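You operate a simulated robot arm through the tools that you are given. There is no shell and no other tool. Be economical: measure what you need, move in short steps, check, and stop when the job is done.

The job below is to be done with a simulated robot arm. You get a single attempt, and the scene is never put back.

TASK
Add milk to the blue pan's dark line, mash smooth, then cover it.
Fine: jug back, masher on the side counter, grey lid on the blue pan.

Only the result counts: the job must be done as asked and must still hold three seconds after the hand-in. Knocking over, shifting, dropping, spilling or breaking anything else fails it. A push-on lid holds only when it is set on centred and level and pressed home; a screw cap is set on level and turned clockwise until tight.

THE ROBOT
A 6-joint arm with a two-finger parallel gripper, fixed in place. Base frame: the origin is at the foot of the arm, x ahead of it, y to its left, z up. Readings come in m, degrees, newtons and seconds.
With the tool pointing down near the work surface it reaches from about 0.12 to 0.66 m from the base axis. Its first joint turns from -115.0 to 115.0 degrees. Payload 4.2 kg.
The tool frame sits at the grasp point between the pads (the TCP): z along the fingers, y along the line on which they close. The tips reach 0.023 m beyond it. The gripper opens to 0.094 m. The fingers are 0.038 m wide and 0.01 m thick; the gripper's body (0.054 by 0.096 m) begins 0.039 m behind the TCP.
Orientation is that of the tool frame in the base frame, as a unit quaternion [x, y, z, w]. With the fingers straight down and closing along the base's y, the tool's x points along the base's -x, its y along +y and its z along -z.

THE INTERFACE
- The arm moves only by the tool arm_command. Its argument "commands" is one flat list of numbers, 7 for each row, row after row: the turn, a rotation vector about the tool's x, y, z in units of 45 degrees (1.0 is 45 degrees), then the shift along the tool's x, y, z in units of 100 mm (1.0 is 100 mm), then the finger opening in mm, from 0 to 94. In form: [wx, wy, wz, dx, dy, dz, grip, wx, wy, wz, dx, dy, dz, grip, ...]. A call has 1 to 8 rows; each row is the pose to reach, as a shift and turn from the pose commanded when the call began, along the tool's axes at that moment. A call with a number of a shift or a turn outside -1 to 1 is refused whole. Rows are played at 5 a second. More than 0.05 m and 8.6 degrees between two rows, or a gripper value outside its range, and nothing of the call is played. A pose out of reach is approached as far as the arm can. The call stops where the force on the tool passes 40 N (or 10 N more than at its start, if that is more) or the arm is blocked; 0.2 s more then pass. Each finger travels about 0.108 m/s and halts on what it meets, pressing with about 42 N; the grip force reading is that of the motor and also rises with nothing between the fingers. The clock runs only during rows and for 0.2 s after the last one: add rows that repeat a pose to give the fingers time. The reply holds the time, the measured pose of the TCP, the force on the tool along the base axes, the opening and the grip force, in the units named above and with some noise, and new pictures: "show" is both (left out), scene, wrist or none.
- Cameras (640 x 400 px; columns grow to the right, rows downward): "scene" is fixed at [0.2217, -0.6509, 1.7349]; the picture's right is [0.94, -0.34, 0.00], its down [-0.26, -0.72, -0.65] and it looks along [0.22, 0.61, -0.76] (base axes); focal length 278 px, centre (320, 200). "wrist" rides on the gripper at [-0.039, 0, -0.044] in the tool frame; the picture's right is [0.00, -1.00, 0.00], its down [0.97, 0.00, -0.24] and it looks along [0.24, 0.00, 0.97] (tool axes); focal length 218 px, centre (320, 200).
- lift_body(by): slides the trunk up (or, below 0, down) by that many m; the arm rides with it, the base frame stays. It gives what a move gives, with no picture.
- locate(camera, pixels): for up to 12 pixels [column, row] of the newest picture of that camera ("zoom" is the newest enlarged one), the place [x, y, z] in the base frame of the surface seen there, good to about 0.003 m. It takes no simulated time.
- close_up(camera, box): a new picture of the part [left, top, right, bottom] of that camera's present view, enlarged. It takes no simulated time.
- sign_off(): hands the job in; it is judged then, once.

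Work in short steps. Measure before you move; look again where a grasp or a placing could have gone wrong, and mend it. You have 80 turns and 150 pictures in all, those below and enlarged ones among them. Open the gripper and draw the arm clear of the work before you hand the job in, unless the task says otherwise; then end with one line.

The tools are called after "Emit:" as name(argument=value, ...) on one line, values as JSON. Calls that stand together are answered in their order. arm_command: Moves the arm, as the interface text tells. Its arguments: {"type":"object","properties":{"commands":{"type":"array","items":{"type":"number"}},"show":{"type":"string","enum":["both","scene","wrist","none"]}},"required":["commands"]} The other tools are called the same way: lift_body (by) slides the trunk up or down; locate (camera, pixels) gives the place of the surface under pixels of a picture; close_up (camera, box) takes an enlarged picture of a part of a camera's view; sign_off () hands the job in.

At the start:

```text
clock: 0.0
position: [0.3958, 0.1806, 1.3303]
tcp_rot: [0.0, 1.0, 0.001, 0.0]
ft_force: [0.3, -0.5, 0.2]
gripper_width: 0.0941
gripper_force: 0.1
trunk travel left (down, up): [-0.875, 0.115]
```

scene: 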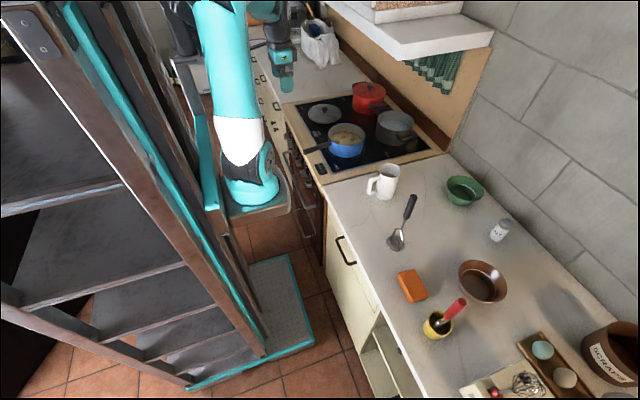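
wrist: 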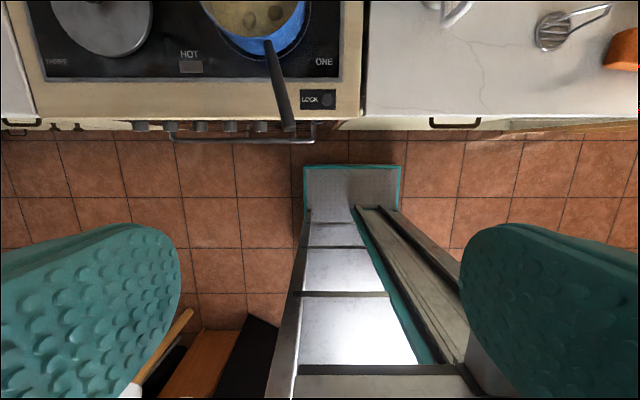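

The scene shows the blue pan at (346,140), white jug at (385,182), masher at (402,225) and grey lid at (324,114). I'll enlarge these parts and locate them.

Emit:
close_up(camera="scene", box=[280, 70, 440, 170])

Emit:
close_up(camera="scene", box=[350, 150, 510, 250])

Emit:
locate(camera="scene", pixels=[[346, 135], [324, 113], [323, 107], [388, 168], [372, 185], [397, 240], [409, 205], [384, 198], [330, 148], [310, 152], [345, 165], [440, 230]])

```text
4.00 times, centred on (360, 120) of scene
```

zoom: 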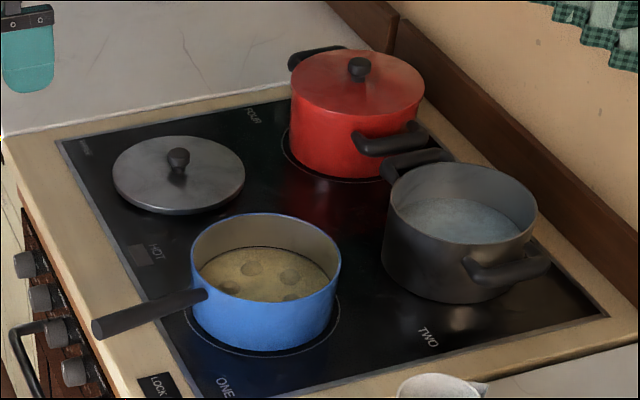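

```text
4.00 times, centred on (430, 200) of scene
```

zoom: 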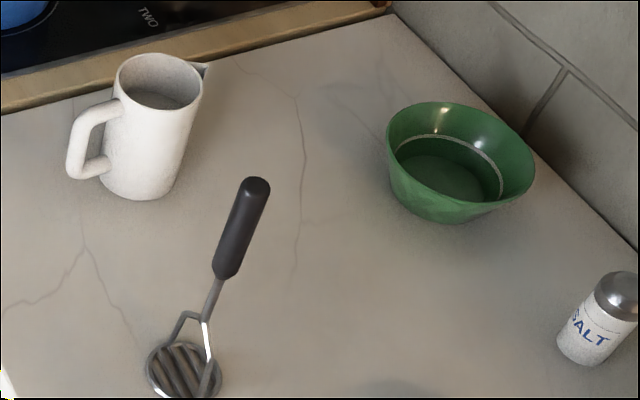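

```text
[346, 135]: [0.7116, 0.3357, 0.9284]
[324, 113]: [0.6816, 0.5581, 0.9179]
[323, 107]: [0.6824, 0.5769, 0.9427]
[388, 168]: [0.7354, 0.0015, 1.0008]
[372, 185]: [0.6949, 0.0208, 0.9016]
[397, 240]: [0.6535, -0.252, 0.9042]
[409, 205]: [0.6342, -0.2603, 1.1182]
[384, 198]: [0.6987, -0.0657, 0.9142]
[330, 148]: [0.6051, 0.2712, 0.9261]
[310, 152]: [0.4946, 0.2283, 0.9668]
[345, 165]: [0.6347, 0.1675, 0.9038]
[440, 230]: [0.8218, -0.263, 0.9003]
```

The counter is at z≈0.90 and the masher seems to stand upright. I'll measure jug and masher in the newest zoom, then enlarge the pan.

Emit:
locate(camera="zoom", pixels=[[115, 80], [200, 110], [160, 57], [150, 118], [206, 66], [78, 150], [90, 168], [140, 196], [256, 184], [228, 270], [204, 315], [185, 375]])

Emit:
close_up(camera="scene", box=[300, 95, 380, 165])

```text
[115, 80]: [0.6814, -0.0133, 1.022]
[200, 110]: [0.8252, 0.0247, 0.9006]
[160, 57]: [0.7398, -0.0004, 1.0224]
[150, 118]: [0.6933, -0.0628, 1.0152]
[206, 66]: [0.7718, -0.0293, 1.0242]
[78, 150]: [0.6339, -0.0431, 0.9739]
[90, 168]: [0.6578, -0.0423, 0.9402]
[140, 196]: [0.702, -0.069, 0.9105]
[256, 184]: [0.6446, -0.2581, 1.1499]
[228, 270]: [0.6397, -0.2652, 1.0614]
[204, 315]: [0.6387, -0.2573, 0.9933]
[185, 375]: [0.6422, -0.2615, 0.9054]
```

```text
5.71 times, centred on (340, 130) of scene
```

zoom: 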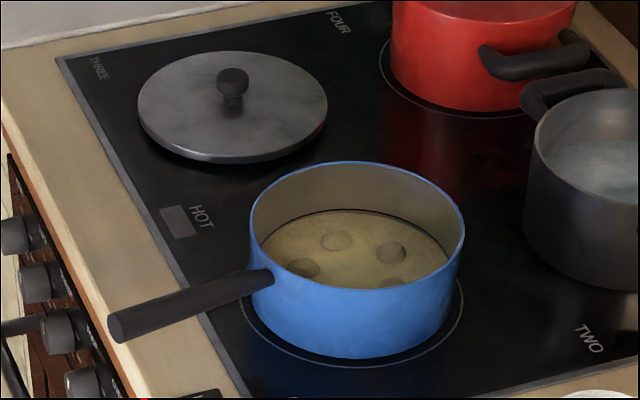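

Measuring pan rim, food surface, lid and knob in this zoom.

Emit:
locate(camera="zoom", pixels=[[251, 215], [465, 235], [345, 162], [360, 290], [350, 245], [345, 211], [232, 76], [232, 98], [139, 100], [327, 95], [230, 160], [125, 325]])

Emit:
close_up(camera="scene", box=[328, 120, 368, 145])

```text
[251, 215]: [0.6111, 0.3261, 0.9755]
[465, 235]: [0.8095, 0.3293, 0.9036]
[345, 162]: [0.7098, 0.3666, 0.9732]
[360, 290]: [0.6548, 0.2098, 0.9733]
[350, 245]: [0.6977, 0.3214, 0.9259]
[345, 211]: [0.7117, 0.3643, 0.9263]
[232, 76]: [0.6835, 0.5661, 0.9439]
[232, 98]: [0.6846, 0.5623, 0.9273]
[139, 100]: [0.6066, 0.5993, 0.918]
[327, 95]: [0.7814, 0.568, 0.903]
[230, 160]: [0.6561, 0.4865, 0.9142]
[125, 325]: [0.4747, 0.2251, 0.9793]
```

```text
16.00 times, centred on (348, 132) of scene
```

zoom: 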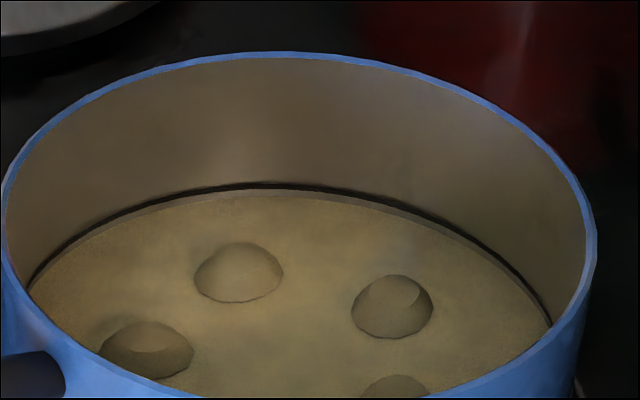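

The dark line sits just above the food's edge (line at (260,186), food edge at (260,197)). I'll measure both.

Emit:
locate(camera="zoom", pixels=[[260, 186], [320, 187], [400, 207], [150, 208], [260, 192], [260, 202], [320, 202], [400, 222], [260, 175], [240, 265], [310, 300], [260, 60]])

Emit:
arm_command(commands=[0, 0, 0, 0, 0, 0, 94], show="none")

```text
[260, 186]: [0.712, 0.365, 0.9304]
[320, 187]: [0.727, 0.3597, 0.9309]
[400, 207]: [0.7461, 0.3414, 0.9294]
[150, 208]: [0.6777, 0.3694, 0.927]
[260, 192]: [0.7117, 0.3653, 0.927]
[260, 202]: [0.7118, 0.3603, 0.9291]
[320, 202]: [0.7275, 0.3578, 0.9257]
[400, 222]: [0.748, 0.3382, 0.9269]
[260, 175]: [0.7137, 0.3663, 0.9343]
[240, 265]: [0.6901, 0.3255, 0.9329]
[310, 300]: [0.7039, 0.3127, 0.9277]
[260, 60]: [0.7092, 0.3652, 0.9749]
```

```text
clock: 0.4
position: [0.3959, 0.1817, 1.3306]
tcp_rot: [-0.001, 1.0, 0.0, 0.0]
ft_force: [-0.5, 0.2, 0.0]
gripper_width: 0.0937
gripper_force: 0.0
trunk travel left (down, up): [-0.875, 0.115]
```

Food is about 4 mm below the line. I now rotate the tool towards horizontal (first 45°), moving right and down towards the jug's front.

Emit:
arm_command(commands=[0, -0.166, 0, 0, -0.166, 0.1, 94, 0, -0.333, 0, 0, -0.333, 0.2, 94, 0, -0.5, 0, 0, -0.5, 0.3, 94, 0, -0.666, 0, 0, -0.666, 0.4, 94, 0, -0.833, 0, 0, -0.833, 0.5, 94, 0, -1, 0, 0, -1, 0.6, 94, 0, -1, 0, 0, -1, 0.6, 94])

```text
clock: 2.0
position: [0.4091, 0.1203, 1.2936]
tcp_rot: [0.0, 0.924, 0.001, 0.383]
ft_force: [0.0, 0.0, 0.4]
gripper_width: 0.0942
gripper_force: 0.1
out of reach, approached as far as the arm can: row 5, 6, 7
trunk travel left (down, up): [-0.875, 0.115]
```

scene: 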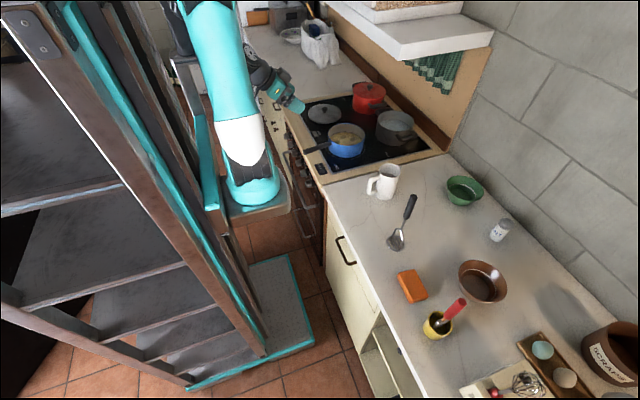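
wrist: 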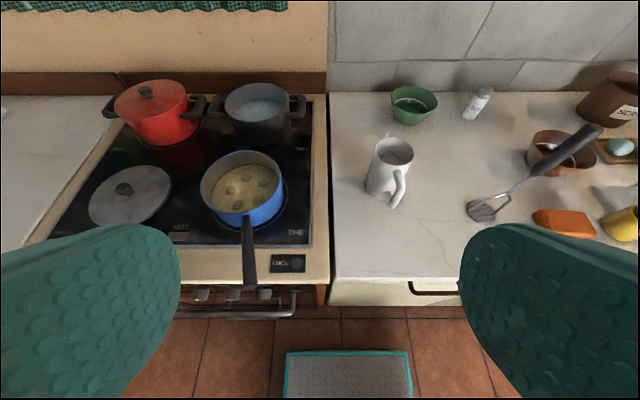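

Rows 5–7 were unreachable; I need to understand the arm's posture, so I measure points along the arm (pixels (250,180), (225,60), (285,90) etc.).

Emit:
locate(camera="scene", pixels=[[250, 190], [245, 150], [230, 80], [210, 15], [265, 75], [285, 92], [185, 30], [255, 207], [210, 190], [200, 120], [190, 60]])

Emit:
close_up(camera="scene", box=[150, 0, 330, 220])

```text
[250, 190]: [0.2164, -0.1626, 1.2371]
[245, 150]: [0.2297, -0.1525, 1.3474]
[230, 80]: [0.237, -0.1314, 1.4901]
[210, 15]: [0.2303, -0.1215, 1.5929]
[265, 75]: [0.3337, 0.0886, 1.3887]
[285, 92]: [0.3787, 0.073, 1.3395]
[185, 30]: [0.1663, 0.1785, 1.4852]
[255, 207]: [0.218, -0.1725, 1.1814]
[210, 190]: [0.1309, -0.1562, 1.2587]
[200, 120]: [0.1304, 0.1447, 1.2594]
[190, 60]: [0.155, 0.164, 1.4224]
```

```text
1.82 times, centred on (240, 110) of scene
```

zoom: 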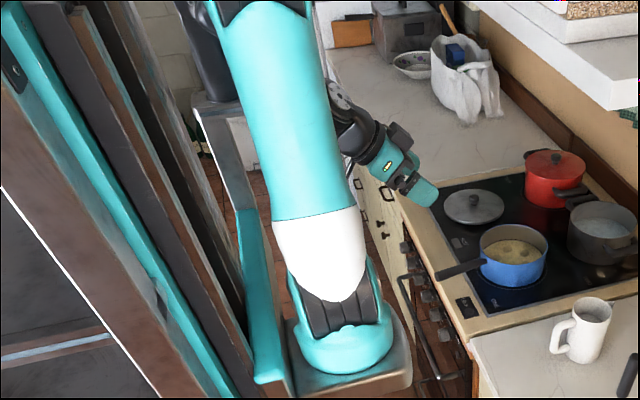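

The arm is folded too close to its base; I move outward (+x), right, and rotate 25° more to about 20° below horizontal.

Emit:
arm_command(commands=[0, 0, 0, -0.21, 0, 0.3, 94, 0, 0, 0, -0.42, -0.1, 0.6, 94, 0, -0.1, 0, -0.42, -0.4, 0.99, 94, 0, -0.25, 0, -0.42, -0.8, 0.99, 94, 0, -0.4, 0, -0.42, -1, 0.99, 94, 0, -0.555, 0, -0.42, -1, 0.99, 94, 0, -0.555, 0, -0.42, -1, 0.99, 94], show="none")

```text
clock: 3.6
position: [0.5719, 0.0938, 1.2807]
tcp_rot: [0.0, 0.819, 0.0, 0.573]
ft_force: [-0.4, 0.3, 0.8]
gripper_width: 0.0942
gripper_force: 0.0
out of reach, approached as far as the arm can: row 3, 4, 5, 6, 7
trunk travel left (down, up): [-0.875, 0.115]
```

Still limited by being too close-in. I go lower (away from shoulder height) and a bit outward.

Emit:
arm_command(commands=[0, 0, 0, 0.28, 0, 0.2, 94, 0, 0, 0, 0.56, 0, 0.4, 94, 0, 0, 0, 0.84, 0, 0.62, 94, 0, 0, 0, 0.84, 0, 0.62, 94], show="scene")

```text
clock: 4.6
position: [0.6013, 0.0936, 1.1807]
tcp_rot: [0.0, 0.819, 0.0, 0.573]
ft_force: [-0.5, -1.2, -0.4]
gripper_width: 0.0936
gripper_force: 0.0
trunk travel left (down, up): [-0.875, 0.115]
```

scene: 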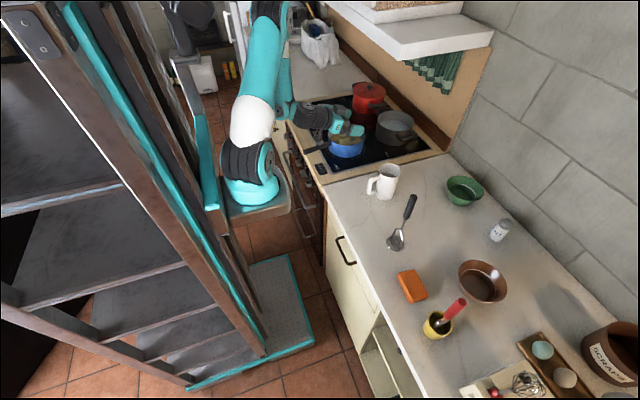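

Shift now tracks exactly. I move right 0.1 m and down 0.06 m towards the jug handle at (0.64,-0.042).

Emit:
arm_command(commands=[0, 0, 0, 0.2, -0.33, 0, 94, 0, 0, 0, 0.4, -0.66, 0, 94, 0, 0, 0, 0.6, -1, 0, 94, 0, 0, 0, 0.6, -1, 0, 94], show="both")

```text
clock: 5.6
position: [0.6247, 0.0267, 1.1467]
tcp_rot: [0.0, 0.822, 0.0, 0.57]
ft_force: [-0.7, -0.4, 0.0]
gripper_width: 0.0938
gripper_force: 0.1
out of reach, approached as far as the arm can: row 1, 2, 3, 4
trunk travel left (down, up): [-0.875, 0.115]
```

scene: 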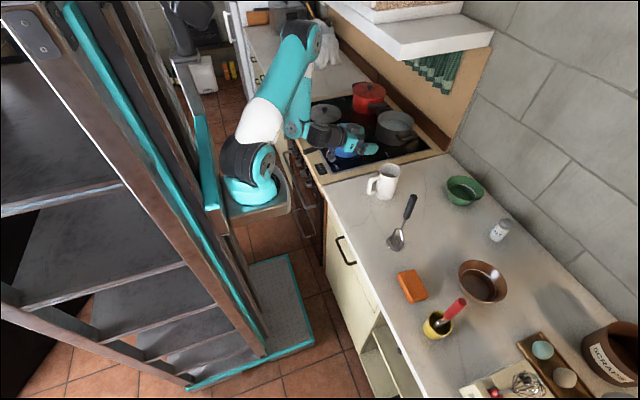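
wrist: 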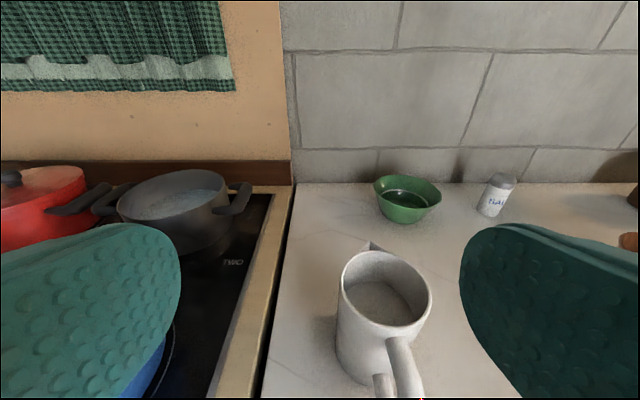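

Again limited. I locate the arm base parts and counter edge to find the true base axis and clearance.

Emit:
locate(camera="scene", pixels=[[250, 192], [230, 195], [275, 190], [235, 215], [285, 205], [268, 155], [240, 150], [258, 120], [300, 50], [298, 130], [330, 210], [325, 135]])

Emit:
close_up(camera="scene", box=[190, 10, 390, 230])

```text
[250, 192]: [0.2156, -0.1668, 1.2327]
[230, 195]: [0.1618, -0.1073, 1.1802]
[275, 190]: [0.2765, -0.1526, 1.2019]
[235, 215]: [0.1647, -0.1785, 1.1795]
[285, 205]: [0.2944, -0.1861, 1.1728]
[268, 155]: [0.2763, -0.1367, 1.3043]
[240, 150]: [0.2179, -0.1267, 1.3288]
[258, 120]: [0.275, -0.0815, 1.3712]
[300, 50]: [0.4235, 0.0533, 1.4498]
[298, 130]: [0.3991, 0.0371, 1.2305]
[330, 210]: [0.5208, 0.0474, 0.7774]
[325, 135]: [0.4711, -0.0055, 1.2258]
```

```text
1.82 times, centred on (290, 120) of scene
```

zoom: 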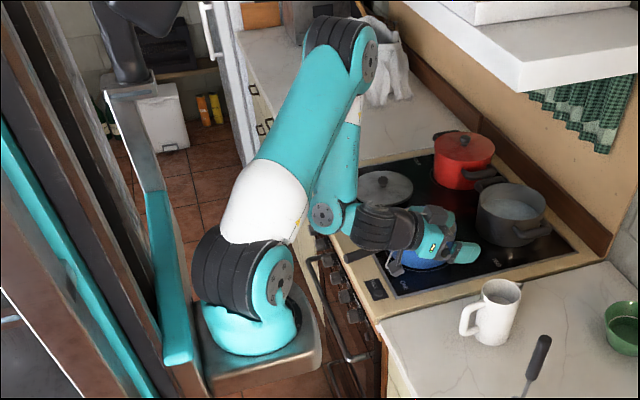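

Base axis is really near (0.22,-0.10), so the jug is close-in; a 45°-down tool suits it. I pitch back to 45° and move to in front of the handle.

Emit:
arm_command(commands=[0, 0.14, 0, 0, 0, 0, 94, 0, 0.28, 0, 0, 0, 0, 94, 0, 0.42, 0, 0.1, -0.1, -0.03, 94, 0, 0.555, 0, 0.3, -0.3, -0.05, 94, 0, 0.555, 0, 0.5, -0.5, -0.07, 94, 0, 0.555, 0, 0.75, -0.69, -0.1, 94, 0, 0.555, 0, 0.75, -0.69, -0.1, 94], show="wrist")

```text
clock: 7.2
position: [0.598, -0.0401, 1.0751]
tcp_rot: [0.001, 0.924, 0.0, 0.382]
ft_force: [-1.1, 0.9, -0.4]
gripper_width: 0.0941
gripper_force: 0.1
out of reach, approached as far as the arm can: row 6, 7
trunk travel left (down, up): [-0.875, 0.115]
```

wrist: 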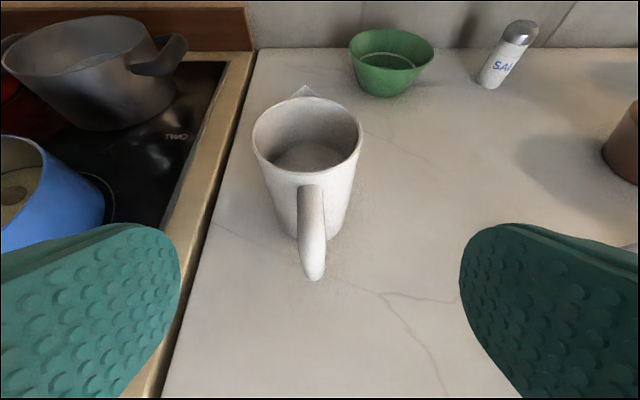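

Handle is nearly straight ahead at (312,240). I measure handle, rim and spout in this view.

Emit:
locate(camera="wrist", pixels=[[312, 190], [313, 225], [313, 250], [313, 272], [300, 230], [325, 230], [303, 90], [307, 97], [254, 140], [361, 140], [307, 155], [303, 182]])

Emit:
close_up(camera="wrist", box=[230, 70, 390, 290])

```text
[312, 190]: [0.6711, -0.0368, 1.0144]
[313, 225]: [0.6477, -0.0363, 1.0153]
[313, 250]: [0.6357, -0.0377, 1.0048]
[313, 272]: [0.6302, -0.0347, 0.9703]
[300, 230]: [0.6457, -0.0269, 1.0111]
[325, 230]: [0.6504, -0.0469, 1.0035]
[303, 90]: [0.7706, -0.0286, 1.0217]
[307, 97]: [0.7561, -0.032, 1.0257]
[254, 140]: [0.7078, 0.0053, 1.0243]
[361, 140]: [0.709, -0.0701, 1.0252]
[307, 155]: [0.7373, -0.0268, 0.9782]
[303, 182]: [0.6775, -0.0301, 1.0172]
```

```text
1.82 times, centred on (310, 180) of wrist
```

zoom: 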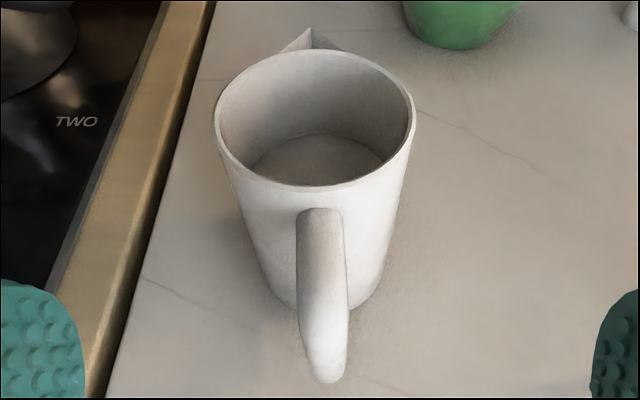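

Handle bar centre ≈(0.638,-0.037), z 0.94–1.0. I descend straight with fingers astride it.

Emit:
arm_command(commands=[0, 0, 0, 0.13, 0.03, 0.25, 94, 0, 0, 0, 0.25, 0.03, 0.5, 94, 0, 0, 0, 0.38, 0.03, 0.75, 94, 0, 0, 0, 0.5, 0.03, 1.0, 94, 0, 0, 0, 0.5, 0.03, 1.0, 94], show="both")

```text
clock: 8.4
position: [0.6339, -0.0357, 0.9684]
tcp_rot: [0.0, 0.924, 0.0, 0.382]
ft_force: [-0.3, 0.2, 1.0]
gripper_width: 0.0941
gripper_force: 0.0
trunk travel left (down, up): [-0.875, 0.115]
```

scene: 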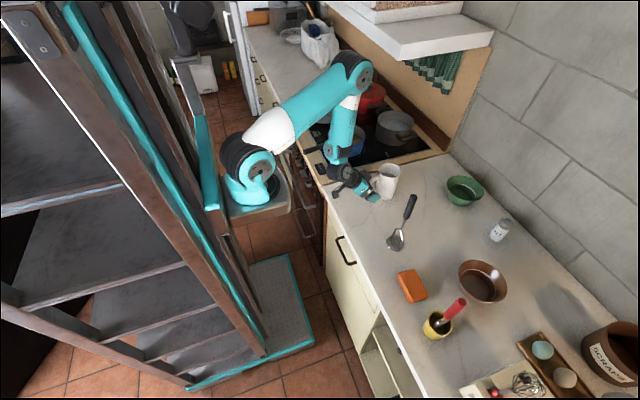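
wrist: 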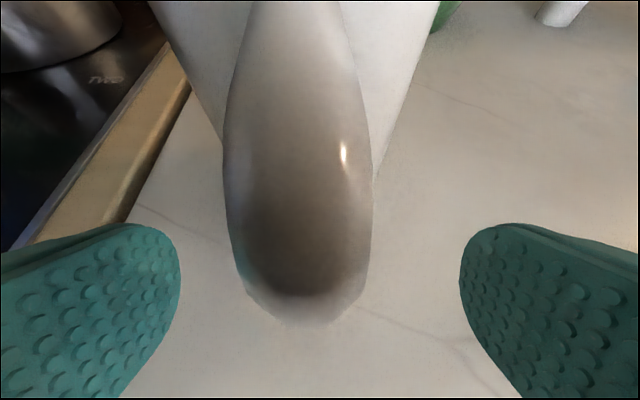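

Handle appears 23 px left of centre (~4 mm); I shift +y 4 mm, advance 6 mm and close.

Emit:
arm_command(commands=[0, 0, 0, 0.0, 0.04, 0.06, 94, 0, 0, 0, 0.0, 0.04, 0.06, 60, 0, 0, 0, 0.0, 0.04, 0.06, 30, 0, 0, 0, 0.0, 0.04, 0.06, 10, 0, 0, 0, 0.0, 0.04, 0.06, 10, 0, 0, 0, 0.0, 0.04, 0.06, 10], show="wrist")

```text
clock: 9.8
position: [0.6383, -0.0341, 0.964]
tcp_rot: [-0.001, 0.924, 0.0, 0.383]
ft_force: [0.6, -0.1, -0.1]
gripper_width: 0.0179
gripper_force: 41.7
trunk travel left (down, up): [-0.875, 0.115]
```

wrist: 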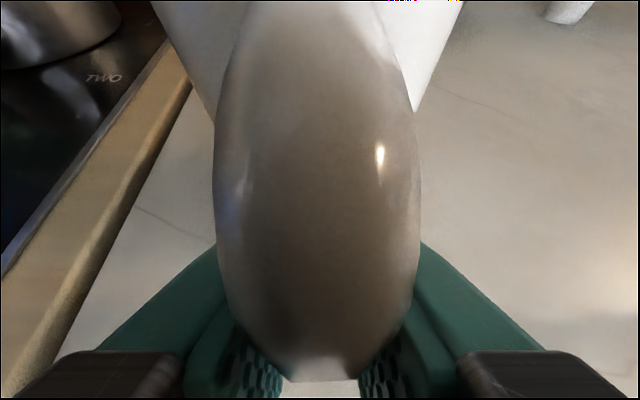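

Gripped (opening 17.9 mm) with TCP (0.638,-0.034,0.964), remembered for the return. Lifting 0.12 m straight up.

Emit:
arm_command(commands=[0, 0, 0, -0.07, 0, -0.07, 10, 0, 0, 0, -0.25, 0, -0.25, 10, 0, 0, 0, -0.45, 0, -0.45, 10, 0, 0, 0, -0.65, 0, -0.65, 10, 0, 0, 0, -0.85, 0, -0.85, 10, 0, 0, 0, -0.85, 0, -0.85, 10], show="scene")

```text
clock: 11.2
position: [0.6392, -0.033, 1.0863]
tcp_rot: [0.0, 0.924, 0.0, 0.382]
ft_force: [0.0, -1.1, -7.1]
gripper_width: 0.0178
gripper_force: 42.3
trunk travel left (down, up): [-0.875, 0.115]
```

scene: 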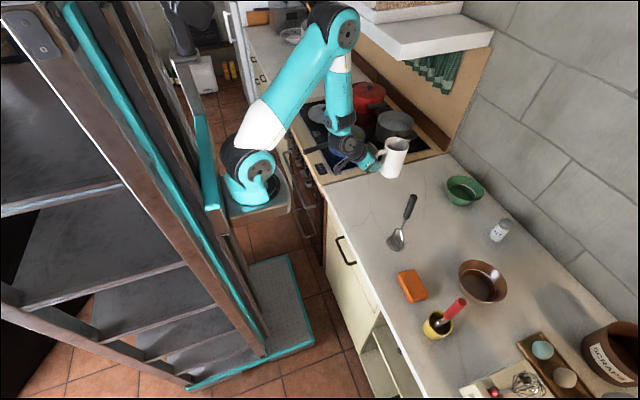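

Jug lifted cleanly (7 N). I carry it left 0.1 m while yawing 20° about vertical.

Emit:
arm_command(commands=[-0.06, 0, -0.06, 0, 0.2, -0.07, 10, -0.12, 0, -0.12, 0, 0.4, -0.14, 10, -0.19, 0, -0.19, 0, 0.6, -0.21, 10, -0.25, 0, -0.25, 0.03, 0.8, -0.28, 10, -0.314, 0, -0.314, 0.07, 1.0, -0.35, 10, -0.314, 0, -0.314, 0.07, 1.0, -0.35, 10], show="none")

```text
clock: 12.6
position: [0.6103, 0.0684, 1.1061]
tcp_rot: [-0.161, 0.909, 0.067, 0.377]
ft_force: [-0.5, 0.8, -7.0]
gripper_width: 0.0176
gripper_force: 42.3
trunk travel left (down, up): [-0.875, 0.115]
```

Continuing left 0.1 m with another 20° yaw (now at yaw 20°).

Emit:
arm_command(commands=[-0.06, 0, -0.06, -0.02, 0.2, -0.02, 10, -0.12, 0, -0.12, -0.04, 0.4, -0.04, 10, -0.19, 0, -0.19, -0.06, 0.6, -0.06, 10, -0.25, 0, -0.25, -0.08, 0.8, -0.08, 10, -0.314, 0, -0.314, -0.1, 1.0, -0.1, 10, -0.314, 0, -0.314, -0.1, 1.0, -0.1, 10], show="both")

```text
clock: 14.0
position: [0.5749, 0.1621, 1.1171]
tcp_rot: [-0.315, 0.868, 0.13, 0.36]
ft_force: [0.6, -0.1, -6.9]
gripper_width: 0.0178
gripper_force: 42.7
trunk travel left (down, up): [-0.875, 0.115]
```

scene: 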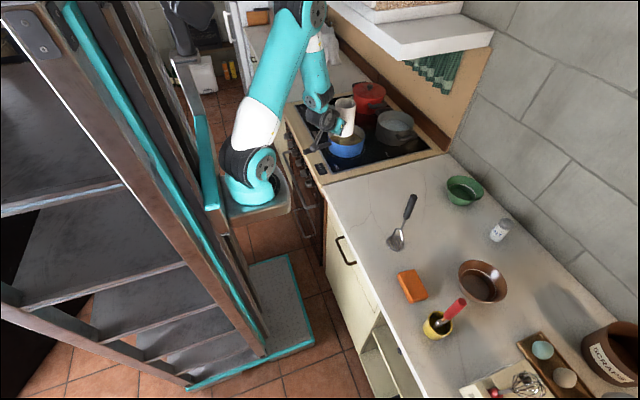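
wrist: 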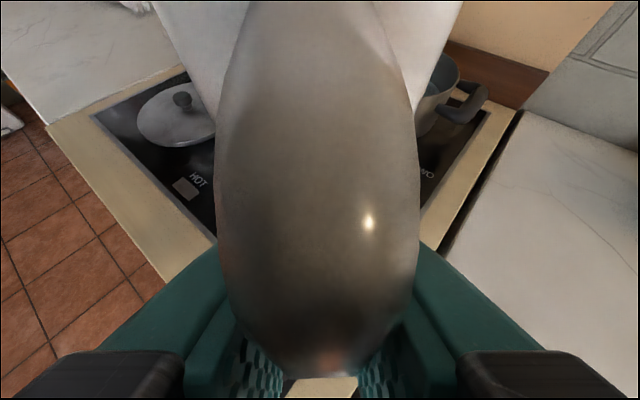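

Jug is over the pan's near side. I shift the last 25 mm left and tilt 32° (below the flow point).

Emit:
arm_command(commands=[0, 0, 0, -0.04, 0.12, 0.04, 10, 0, 0.14, 0, -0.07, 0.25, 0.07, 10, 0, 0.28, 0, -0.07, 0.25, 0.07, 10, 0, 0.42, 0, -0.07, 0.25, 0.07, 10, 0, 0.56, 0, -0.07, 0.25, 0.07, 10, 0, 0.711, 0, -0.07, 0.25, 0.07, 10, 0, 0.711, 0, -0.07, 0.25, 0.07, 10], show="scene")

Emit:
close_up(camera="scene", box=[300, 80, 400, 170])

```text
clock: 15.6
position: [0.568, 0.1869, 1.1196]
tcp_rot: [-0.34, 0.934, 0.038, 0.106]
ft_force: [-0.1, -0.3, -6.9]
gripper_width: 0.018
gripper_force: 41.8
trunk travel left (down, up): [-0.875, 0.115]
```

scene: 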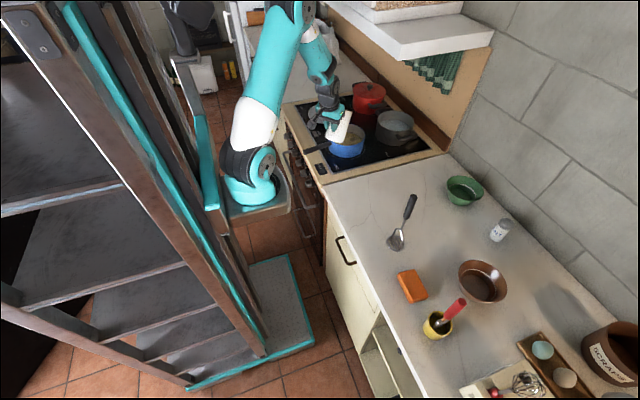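

```text
4.44 times, centred on (350, 125) of scene
```

zoom: 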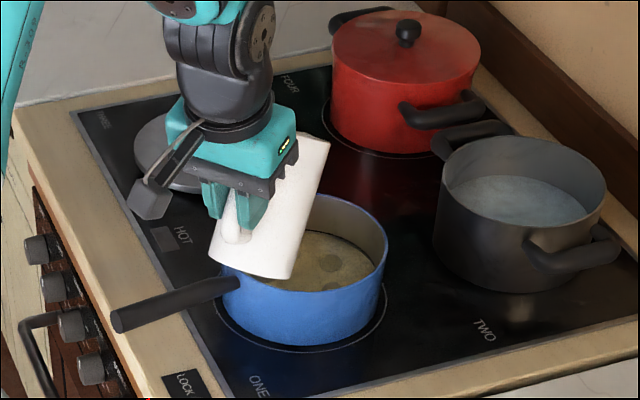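

I check spout and lower-edge positions in the zoom (spout tip ≈(328,143), lower edge ≈(290,278)).

Emit:
locate(camera="zoom", pixels=[[325, 143], [318, 165], [285, 274], [222, 260], [300, 140], [340, 250], [350, 220], [365, 268]])

```text
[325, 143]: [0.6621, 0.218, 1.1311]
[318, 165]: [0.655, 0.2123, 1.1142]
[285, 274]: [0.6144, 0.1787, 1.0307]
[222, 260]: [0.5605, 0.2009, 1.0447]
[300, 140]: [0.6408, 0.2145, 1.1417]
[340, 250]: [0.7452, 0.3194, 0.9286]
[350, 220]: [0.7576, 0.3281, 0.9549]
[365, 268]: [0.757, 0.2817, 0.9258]
```

Spout is over the pan. I tilt 6° more (to 38°) and check for flow.

Emit:
arm_command(commands=[0, 0.07, 0, 0, 0, 0.08, 10, 0, 0.133, 0, 0, 0, 0.08, 10, 0, 0.133, 0, 0, 0, 0.08, 10], show="none")

Emit:
close_up(camera="scene", box=[328, 105, 378, 155])

```text
clock: 16.4
position: [0.5682, 0.188, 1.1111]
tcp_rot: [-0.341, 0.938, 0.021, 0.057]
ft_force: [0.0, -0.1, -7.0]
gripper_width: 0.0178
gripper_force: 42.1
trunk travel left (down, up): [-0.875, 0.115]
```

```text
8.00 times, centred on (353, 130) of scene
```

zoom: 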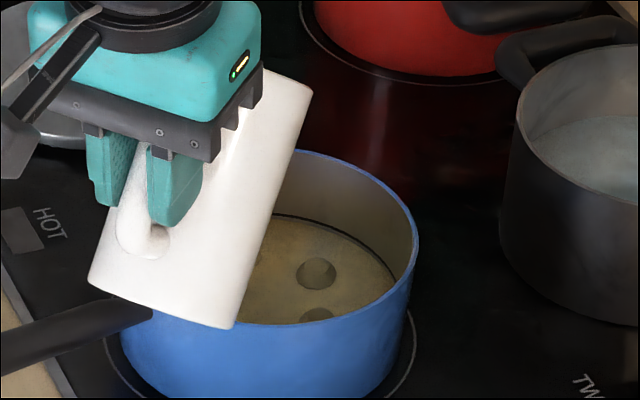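

No flow yet; dark line still visible above the food. Tilting another 6° to 44°.

Emit:
arm_command(commands=[0, 0.07, 0, 0, 0, 0, 10, 0, 0.133, 0, 0, 0, 0, 10, 0, 0.133, 0, 0, 0, 0, 10], show="none")

Emit:
close_up(camera="scene", box=[328, 105, 378, 155])

```text
clock: 17.2
position: [0.5677, 0.1881, 1.1104]
tcp_rot: [-0.342, 0.94, 0.003, 0.009]
ft_force: [-0.2, 0.6, -6.8]
gripper_width: 0.0179
gripper_force: 42.4
trunk travel left (down, up): [-0.875, 0.115]
```

```text
8.00 times, centred on (353, 130) of scene
```

zoom: 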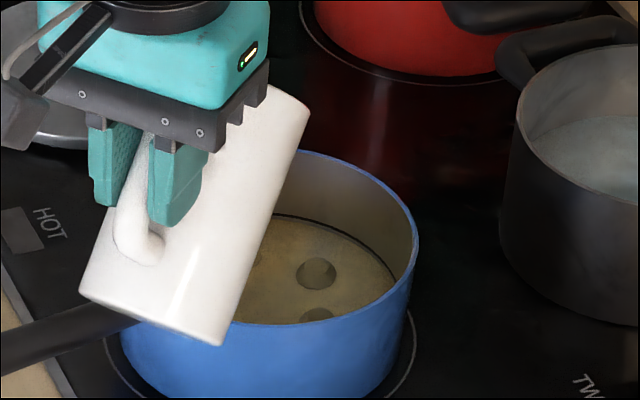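

Still no flow (force -6.8 N, line visible). Tilting 5° more.

Emit:
arm_command(commands=[0, 0.06, 0, 0, 0, 0, 10, 0, 0.11, 0, 0, 0, 0, 10, 0, 0.11, 0, 0, 0, 0, 10], show="none")

Emit:
close_up(camera="scene", box=[328, 105, 378, 155])

```text
clock: 18.0
position: [0.5674, 0.1872, 1.1108]
tcp_rot: [-0.341, 0.939, -0.012, -0.033]
ft_force: [0.3, -0.9, -6.3]
gripper_width: 0.0178
gripper_force: 42.0
trunk travel left (down, up): [-0.875, 0.115]
```

```text
8.00 times, centred on (353, 130) of scene
```

zoom: 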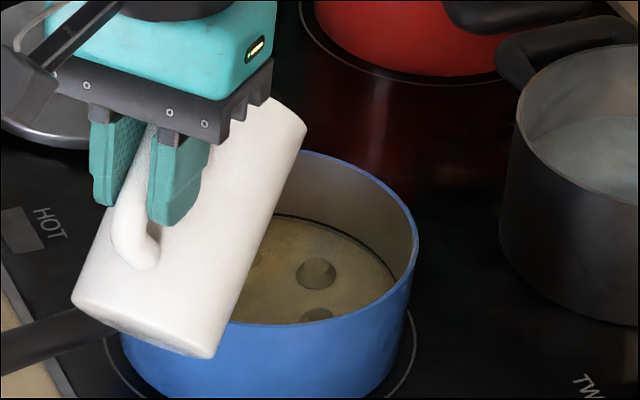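

No visible milk yet; another 4°.

Emit:
arm_command(commands=[0, 0.05, 0, 0, 0, 0, 10, 0, 0.09, 0, 0, 0, 0, 10, 0, 0.09, 0, 0, 0, 0, 10], show="none")

Emit:
close_up(camera="scene", box=[328, 105, 378, 155])

```text
clock: 18.8
position: [0.5686, 0.1876, 1.1105]
tcp_rot: [-0.341, 0.937, -0.024, -0.065]
ft_force: [0.1, 0.5, -7.1]
gripper_width: 0.0178
gripper_force: 41.3
trunk travel left (down, up): [-0.875, 0.115]
```

```text
8.00 times, centred on (353, 130) of scene
```

zoom: 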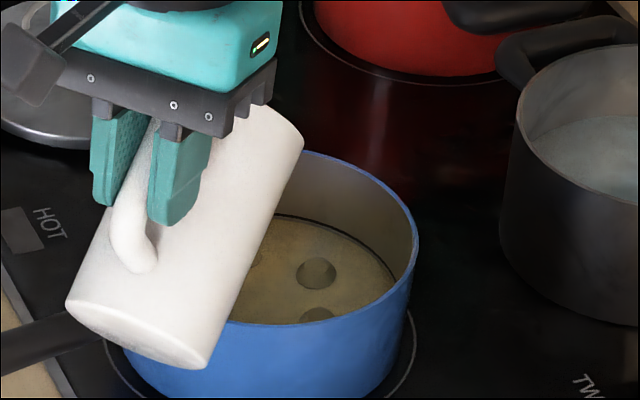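

Calculated flow onset is around 50–55°, so it's near; another 3° and hold.

Emit:
arm_command(commands=[0, 0.035, 0, 0, 0, 0, 10, 0, 0.07, 0, 0, 0, 0, 10, 0, 0.07, 0, 0, 0, 0, 10], show="none")

Emit:
close_up(camera="scene", box=[328, 105, 378, 155])

```text
clock: 19.6
position: [0.5691, 0.1877, 1.1105]
tcp_rot: [-0.34, 0.935, -0.034, -0.092]
ft_force: [-0.2, 0.5, -6.1]
gripper_width: 0.0178
gripper_force: 41.7
trunk travel left (down, up): [-0.875, 0.115]
```

```text
8.00 times, centred on (353, 130) of scene
```

zoom: 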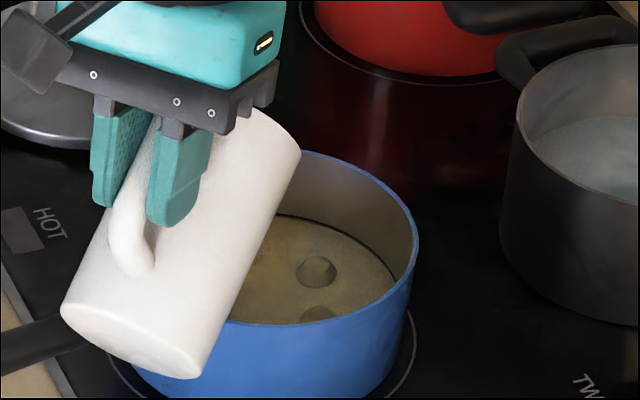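

The food seems to have risen slightly; I look closely at the line.

Emit:
close_up(camera="scene", box=[346, 126, 366, 146])

```text
16.00 times, centred on (356, 136) of scene
```

zoom: 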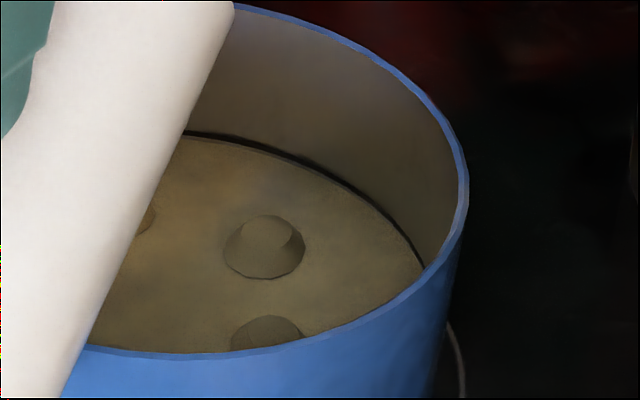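

No clear rise yet; tilt another 3°.

Emit:
arm_command(commands=[0, 0.035, 0, 0, 0, 0, 10, 0, 0.07, 0, 0, 0, 0, 10, 0, 0.07, 0, 0, 0, 0, 10], show="none")

Emit:
close_up(camera="scene", box=[340, 120, 372, 146])

```text
clock: 20.4
position: [0.5682, 0.1871, 1.1116]
tcp_rot: [-0.339, 0.933, -0.043, -0.116]
ft_force: [-0.1, -0.1, -6.8]
gripper_width: 0.0177
gripper_force: 41.7
trunk travel left (down, up): [-0.875, 0.115]
```

```text
15.38 times, centred on (356, 133) of scene
```

zoom: 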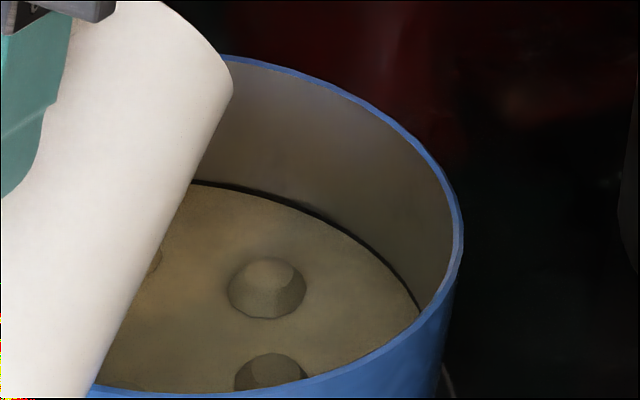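

The gap below the line has closed, so milk is flowing; I measure the surface height now.

Emit:
locate(camera="zoom", pixels=[[220, 215], [210, 260], [300, 240], [330, 260], [350, 280], [330, 310], [280, 340], [250, 230], [320, 215], [250, 192], [200, 300], [320, 340]])

Emit:
arm_command(commands=[0, 0, 0, 0, 0, 0, 10], show="none")

Emit:
close_up(camera="scene", box=[340, 120, 372, 146])

```text
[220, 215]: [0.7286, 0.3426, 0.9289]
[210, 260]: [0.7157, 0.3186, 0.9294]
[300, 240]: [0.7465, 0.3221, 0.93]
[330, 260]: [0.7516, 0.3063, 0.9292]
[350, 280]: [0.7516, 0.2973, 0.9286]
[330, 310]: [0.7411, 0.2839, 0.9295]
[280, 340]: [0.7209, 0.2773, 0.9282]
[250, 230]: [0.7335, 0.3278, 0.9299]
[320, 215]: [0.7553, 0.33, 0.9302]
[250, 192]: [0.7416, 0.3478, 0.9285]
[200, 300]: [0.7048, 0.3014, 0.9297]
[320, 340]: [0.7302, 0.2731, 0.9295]
```

```text
clock: 20.8
position: [0.568, 0.1874, 1.1099]
tcp_rot: [-0.34, 0.932, -0.043, -0.117]
ft_force: [0.7, -1.0, -7.5]
gripper_width: 0.0178
gripper_force: 42.0
trunk travel left (down, up): [-0.875, 0.115]
```

```text
15.38 times, centred on (356, 133) of scene
```

zoom: 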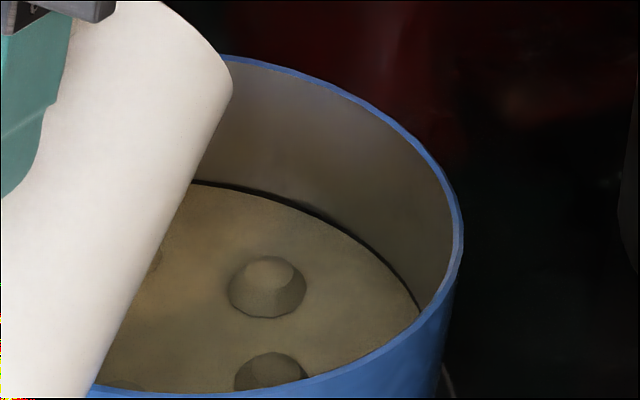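

Surface now averages 0.9293, line ≈0.930; flow has stopped. A small 1.5° more.

Emit:
arm_command(commands=[0, 0.035, 0, 0, 0, 0, 10, 0, 0.035, 0, 0, 0, 0, 10, 0, 0.035, 0, 0, 0, 0, 10], show="none")

Emit:
close_up(camera="scene", box=[348, 126, 364, 136])

Emit:
close_up(camera="scene", box=[340, 120, 372, 146])

Emit:
locate(camera="zoom", pixels=[[220, 215], [210, 260], [300, 240], [330, 260], [350, 280], [330, 310], [280, 340], [250, 230], [250, 210], [200, 300], [320, 340], [225, 330]])

```text
clock: 21.6
position: [0.5681, 0.1875, 1.1099]
tcp_rot: [-0.34, 0.93, -0.048, -0.13]
ft_force: [0.6, -0.2, -7.5]
gripper_width: 0.0177
gripper_force: 42.3
trunk travel left (down, up): [-0.875, 0.115]
```

```text
16.00 times, centred on (356, 131) of scene
```

zoom: 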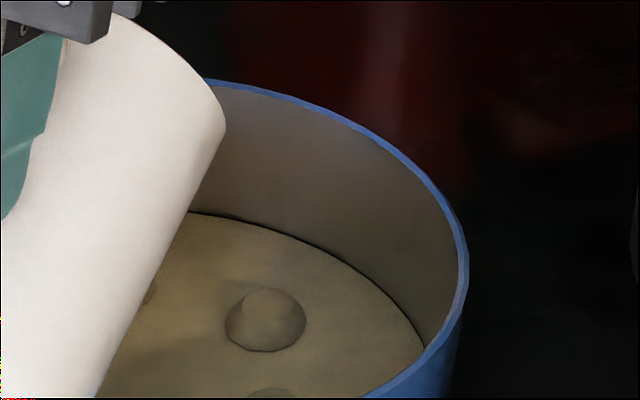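

```text
15.38 times, centred on (356, 133) of scene
```

zoom: 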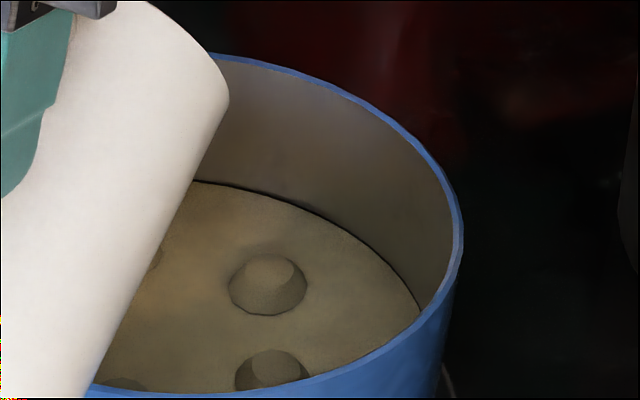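

```text
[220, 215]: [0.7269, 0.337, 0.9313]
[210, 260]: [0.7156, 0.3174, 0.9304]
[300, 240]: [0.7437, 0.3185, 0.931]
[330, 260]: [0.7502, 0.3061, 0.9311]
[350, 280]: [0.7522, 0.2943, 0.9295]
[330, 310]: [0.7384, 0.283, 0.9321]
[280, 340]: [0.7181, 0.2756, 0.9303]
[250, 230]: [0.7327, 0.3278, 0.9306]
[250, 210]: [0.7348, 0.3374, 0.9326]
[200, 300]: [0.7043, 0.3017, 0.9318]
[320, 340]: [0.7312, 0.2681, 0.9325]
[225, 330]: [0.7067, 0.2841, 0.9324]
```

Surface now ≈0.931 with only a sliver of the line left: at the line. Tilting back immediately.

Emit:
arm_command(commands=[0, -0.18, 0, 0, 0, 0, 10, 0, -0.36, 0, 0, 0, 0, 10, 0, -0.54, 0, 0, 0, -0.05, 10, 0, -0.72, 0, 0, 0, -0.1, 10, 0, -0.9, 0, 0, 0, -0.1, 10, 0, -0.95, 0, 0, 0, -0.1, 10], show="none")

Emit:
close_up(camera="scene", box=[310, 90, 390, 160])

```text
clock: 23.0
position: [0.5699, 0.1899, 1.1193]
tcp_rot: [-0.333, 0.914, 0.08, 0.219]
ft_force: [-0.3, -0.1, -7.0]
gripper_width: 0.0179
gripper_force: 41.7
trunk travel left (down, up): [-0.875, 0.115]
```

```text
5.71 times, centred on (350, 125) of scene
```

zoom: 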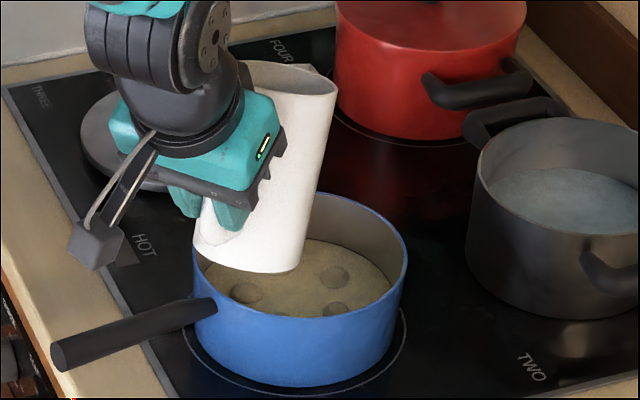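

No spill seen. Now I bring the jug upright (18° more) while moving right, then reverse the path.

Emit:
arm_command(commands=[0, -0.13, 0, 0, -0.1, 0, 10, 0, -0.27, 0, 0, -0.25, 0, 10, 0, -0.4, 0, 0, -0.4, 0, 10, 0, -0.4, 0, 0, -0.6, 0, 10, 0, -0.4, 0, 0, -0.6, 0, 10], show="none")

Emit:
arm_command(commands=[0.06, 0, 0.06, 0.07, -0.15, -0.07, 10, 0.12, 0, 0.12, 0.14, -0.3, -0.14, 10, 0.19, 0, 0.19, 0.2, -0.45, -0.2, 10, 0.25, 0, 0.25, 0.27, -0.6, -0.27, 10, 0.314, 0, 0.314, 0.34, -0.77, -0.34, 10, 0.314, 0, 0.314, 0.34, -0.77, -0.34, 10], show="none")

Emit:
arm_command(commands=[0.06, 0, 0.06, 0.02, -0.18, -0.02, 10, 0.12, 0, 0.12, 0.04, -0.36, -0.04, 10, 0.19, 0, 0.19, 0.06, -0.54, -0.06, 10, 0.25, 0, 0.25, 0.08, -0.72, -0.08, 10, 0.314, 0, 0.314, 0.09, -0.89, -0.09, 10, 0.314, 0, 0.314, 0.09, -0.89, -0.09, 10], show="both")

```text
clock: 24.2
position: [0.6099, 0.1426, 1.1188]
tcp_rot: [-0.316, 0.869, 0.13, 0.359]
ft_force: [0.5, -0.5, -8.0]
gripper_width: 0.018
gripper_force: 42.0
trunk travel left (down, up): [-0.875, 0.115]
```

```text
clock: 25.6
position: [0.6225, 0.0529, 1.1207]
tcp_rot: [-0.161, 0.91, 0.067, 0.375]
ft_force: [0.3, -0.3, -6.0]
gripper_width: 0.0177
gripper_force: 41.8
trunk travel left (down, up): [-0.875, 0.115]
```

```text
clock: 27.0
position: [0.6405, -0.0341, 1.1209]
tcp_rot: [0.001, 0.924, -0.001, 0.381]
ft_force: [0.7, 0.9, -6.7]
gripper_width: 0.0179
gripper_force: 41.7
trunk travel left (down, up): [-0.875, 0.115]
```

scene: 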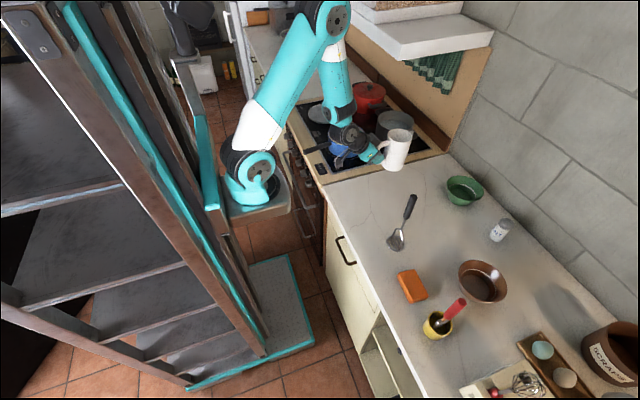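
wrist: 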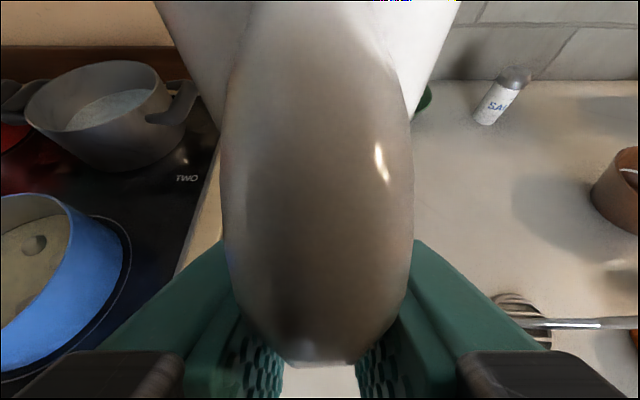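

Over its spot at (0.6405,-0.034,1.121). Lowering 0.13 m, then gently.

Emit:
arm_command(commands=[0, 0, 0, 0.2, 0, 0.19, 10, 0, 0, 0, 0.45, 0, 0.43, 10, 0, 0, 0, 0.7, 0, 0.68, 10, 0, 0, 0, 0.93, 0, 0.91, 10, 0, 0, 0, 0.93, 0, 0.91, 10], show="none")

Emit:
arm_command(commands=[0, 0, 0, 0.07, 0, 0.07, 10, 0, 0, 0, 0.12, 0, 0.12, 10, 0, 0, 0, 0.145, 0, 0.145, 10, 0, 0, 0, 0.16, 0, 0.16, 10, 0, 0, 0, 0.16, 0, 0.16, 10], show="scene")

Emit:
close_up(camera="scene", box=[340, 140, 430, 210])

```text
clock: 28.2
position: [0.6383, -0.0339, 0.9916]
tcp_rot: [0.001, 0.924, -0.001, 0.381]
ft_force: [-0.5, 1.0, -6.4]
gripper_width: 0.0176
gripper_force: 41.7
trunk travel left (down, up): [-0.875, 0.115]
```

```text
clock: 29.4
position: [0.638, -0.0347, 0.9675]
tcp_rot: [0.0, 0.925, -0.001, 0.381]
ft_force: [0.3, -0.1, -5.8]
gripper_width: 0.0175
gripper_force: 42.2
trunk travel left (down, up): [-0.875, 0.115]
```

scene: 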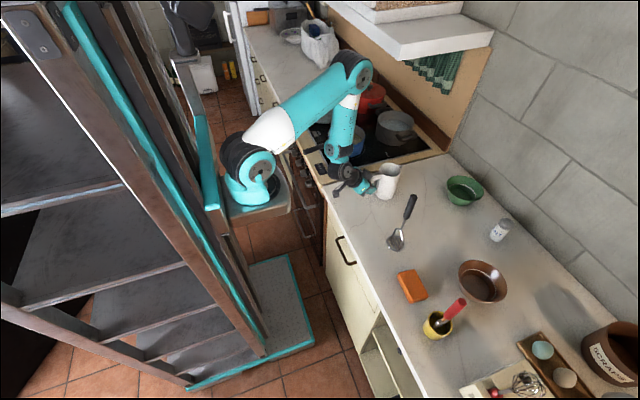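

```text
5.71 times, centred on (385, 175) of scene
```

zoom: 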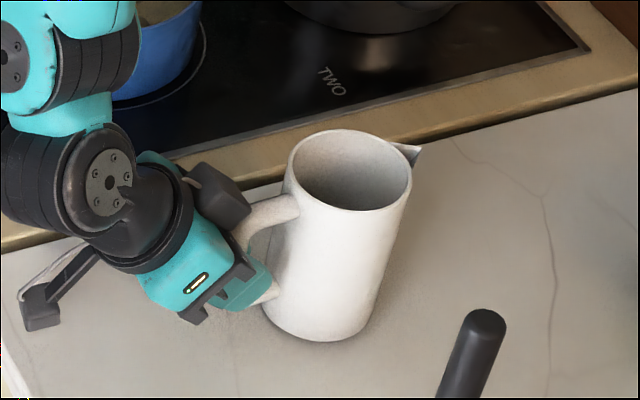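

Still ~3 mm up by the readings (force -5.8 N). Lowering in 1 mm rows until the weight transfers.

Emit:
arm_command(commands=[0, 0, 0, 0.012, 0, 0.012, 10, 0, 0, 0, 0.022, 0, 0.022, 10, 0, 0, 0, 0.03, 0, 0.03, 10, 0, 0, 0, 0.03, 0, 0.03, 10], show="none")

```text
clock: 30.4
position: [0.6392, -0.0344, 0.9654]
tcp_rot: [-0.001, 0.923, 0.0, 0.384]
ft_force: [-3.3, -0.8, 5.8]
gripper_width: 0.0179
gripper_force: 42.0
trunk travel left (down, up): [-0.875, 0.115]
```

Contact made (force went to +5.8 N). Releasing, then checking.

Emit:
arm_command(commands=[0, 0, 0, -0.006, 0, -0.006, 10, 0, 0, 0, -0.006, 0, -0.006, 24, 0, 0, 0, -0.006, 0, -0.006, 50, 0, 0, 0, -0.006, 0, -0.006, 94, 0, 0, 0, -0.006, 0, -0.006, 94, 0, 0, 0, -0.006, 0, -0.006, 94], show="wrist")

Emit:
close_up(camera="scene", box=[340, 140, 430, 210])

```text
clock: 31.8
position: [0.6383, -0.0343, 0.9647]
tcp_rot: [0.0, 0.924, 0.0, 0.382]
ft_force: [-0.3, -0.3, -0.4]
gripper_width: 0.094
gripper_force: 0.1
trunk travel left (down, up): [-0.875, 0.115]
```

wrist: 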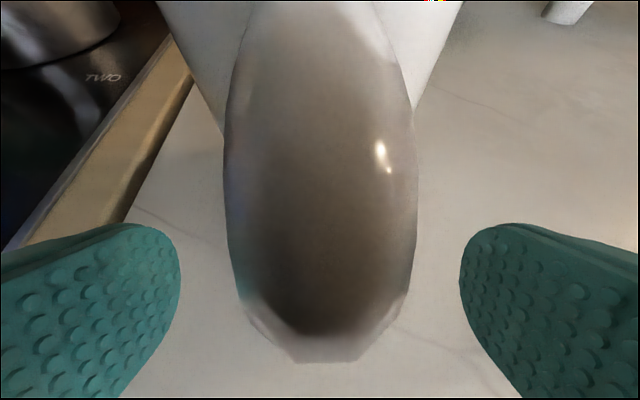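

```text
5.71 times, centred on (385, 175) of scene
```

zoom: 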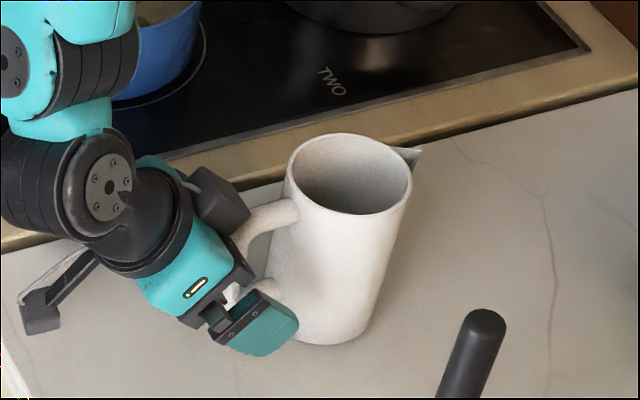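

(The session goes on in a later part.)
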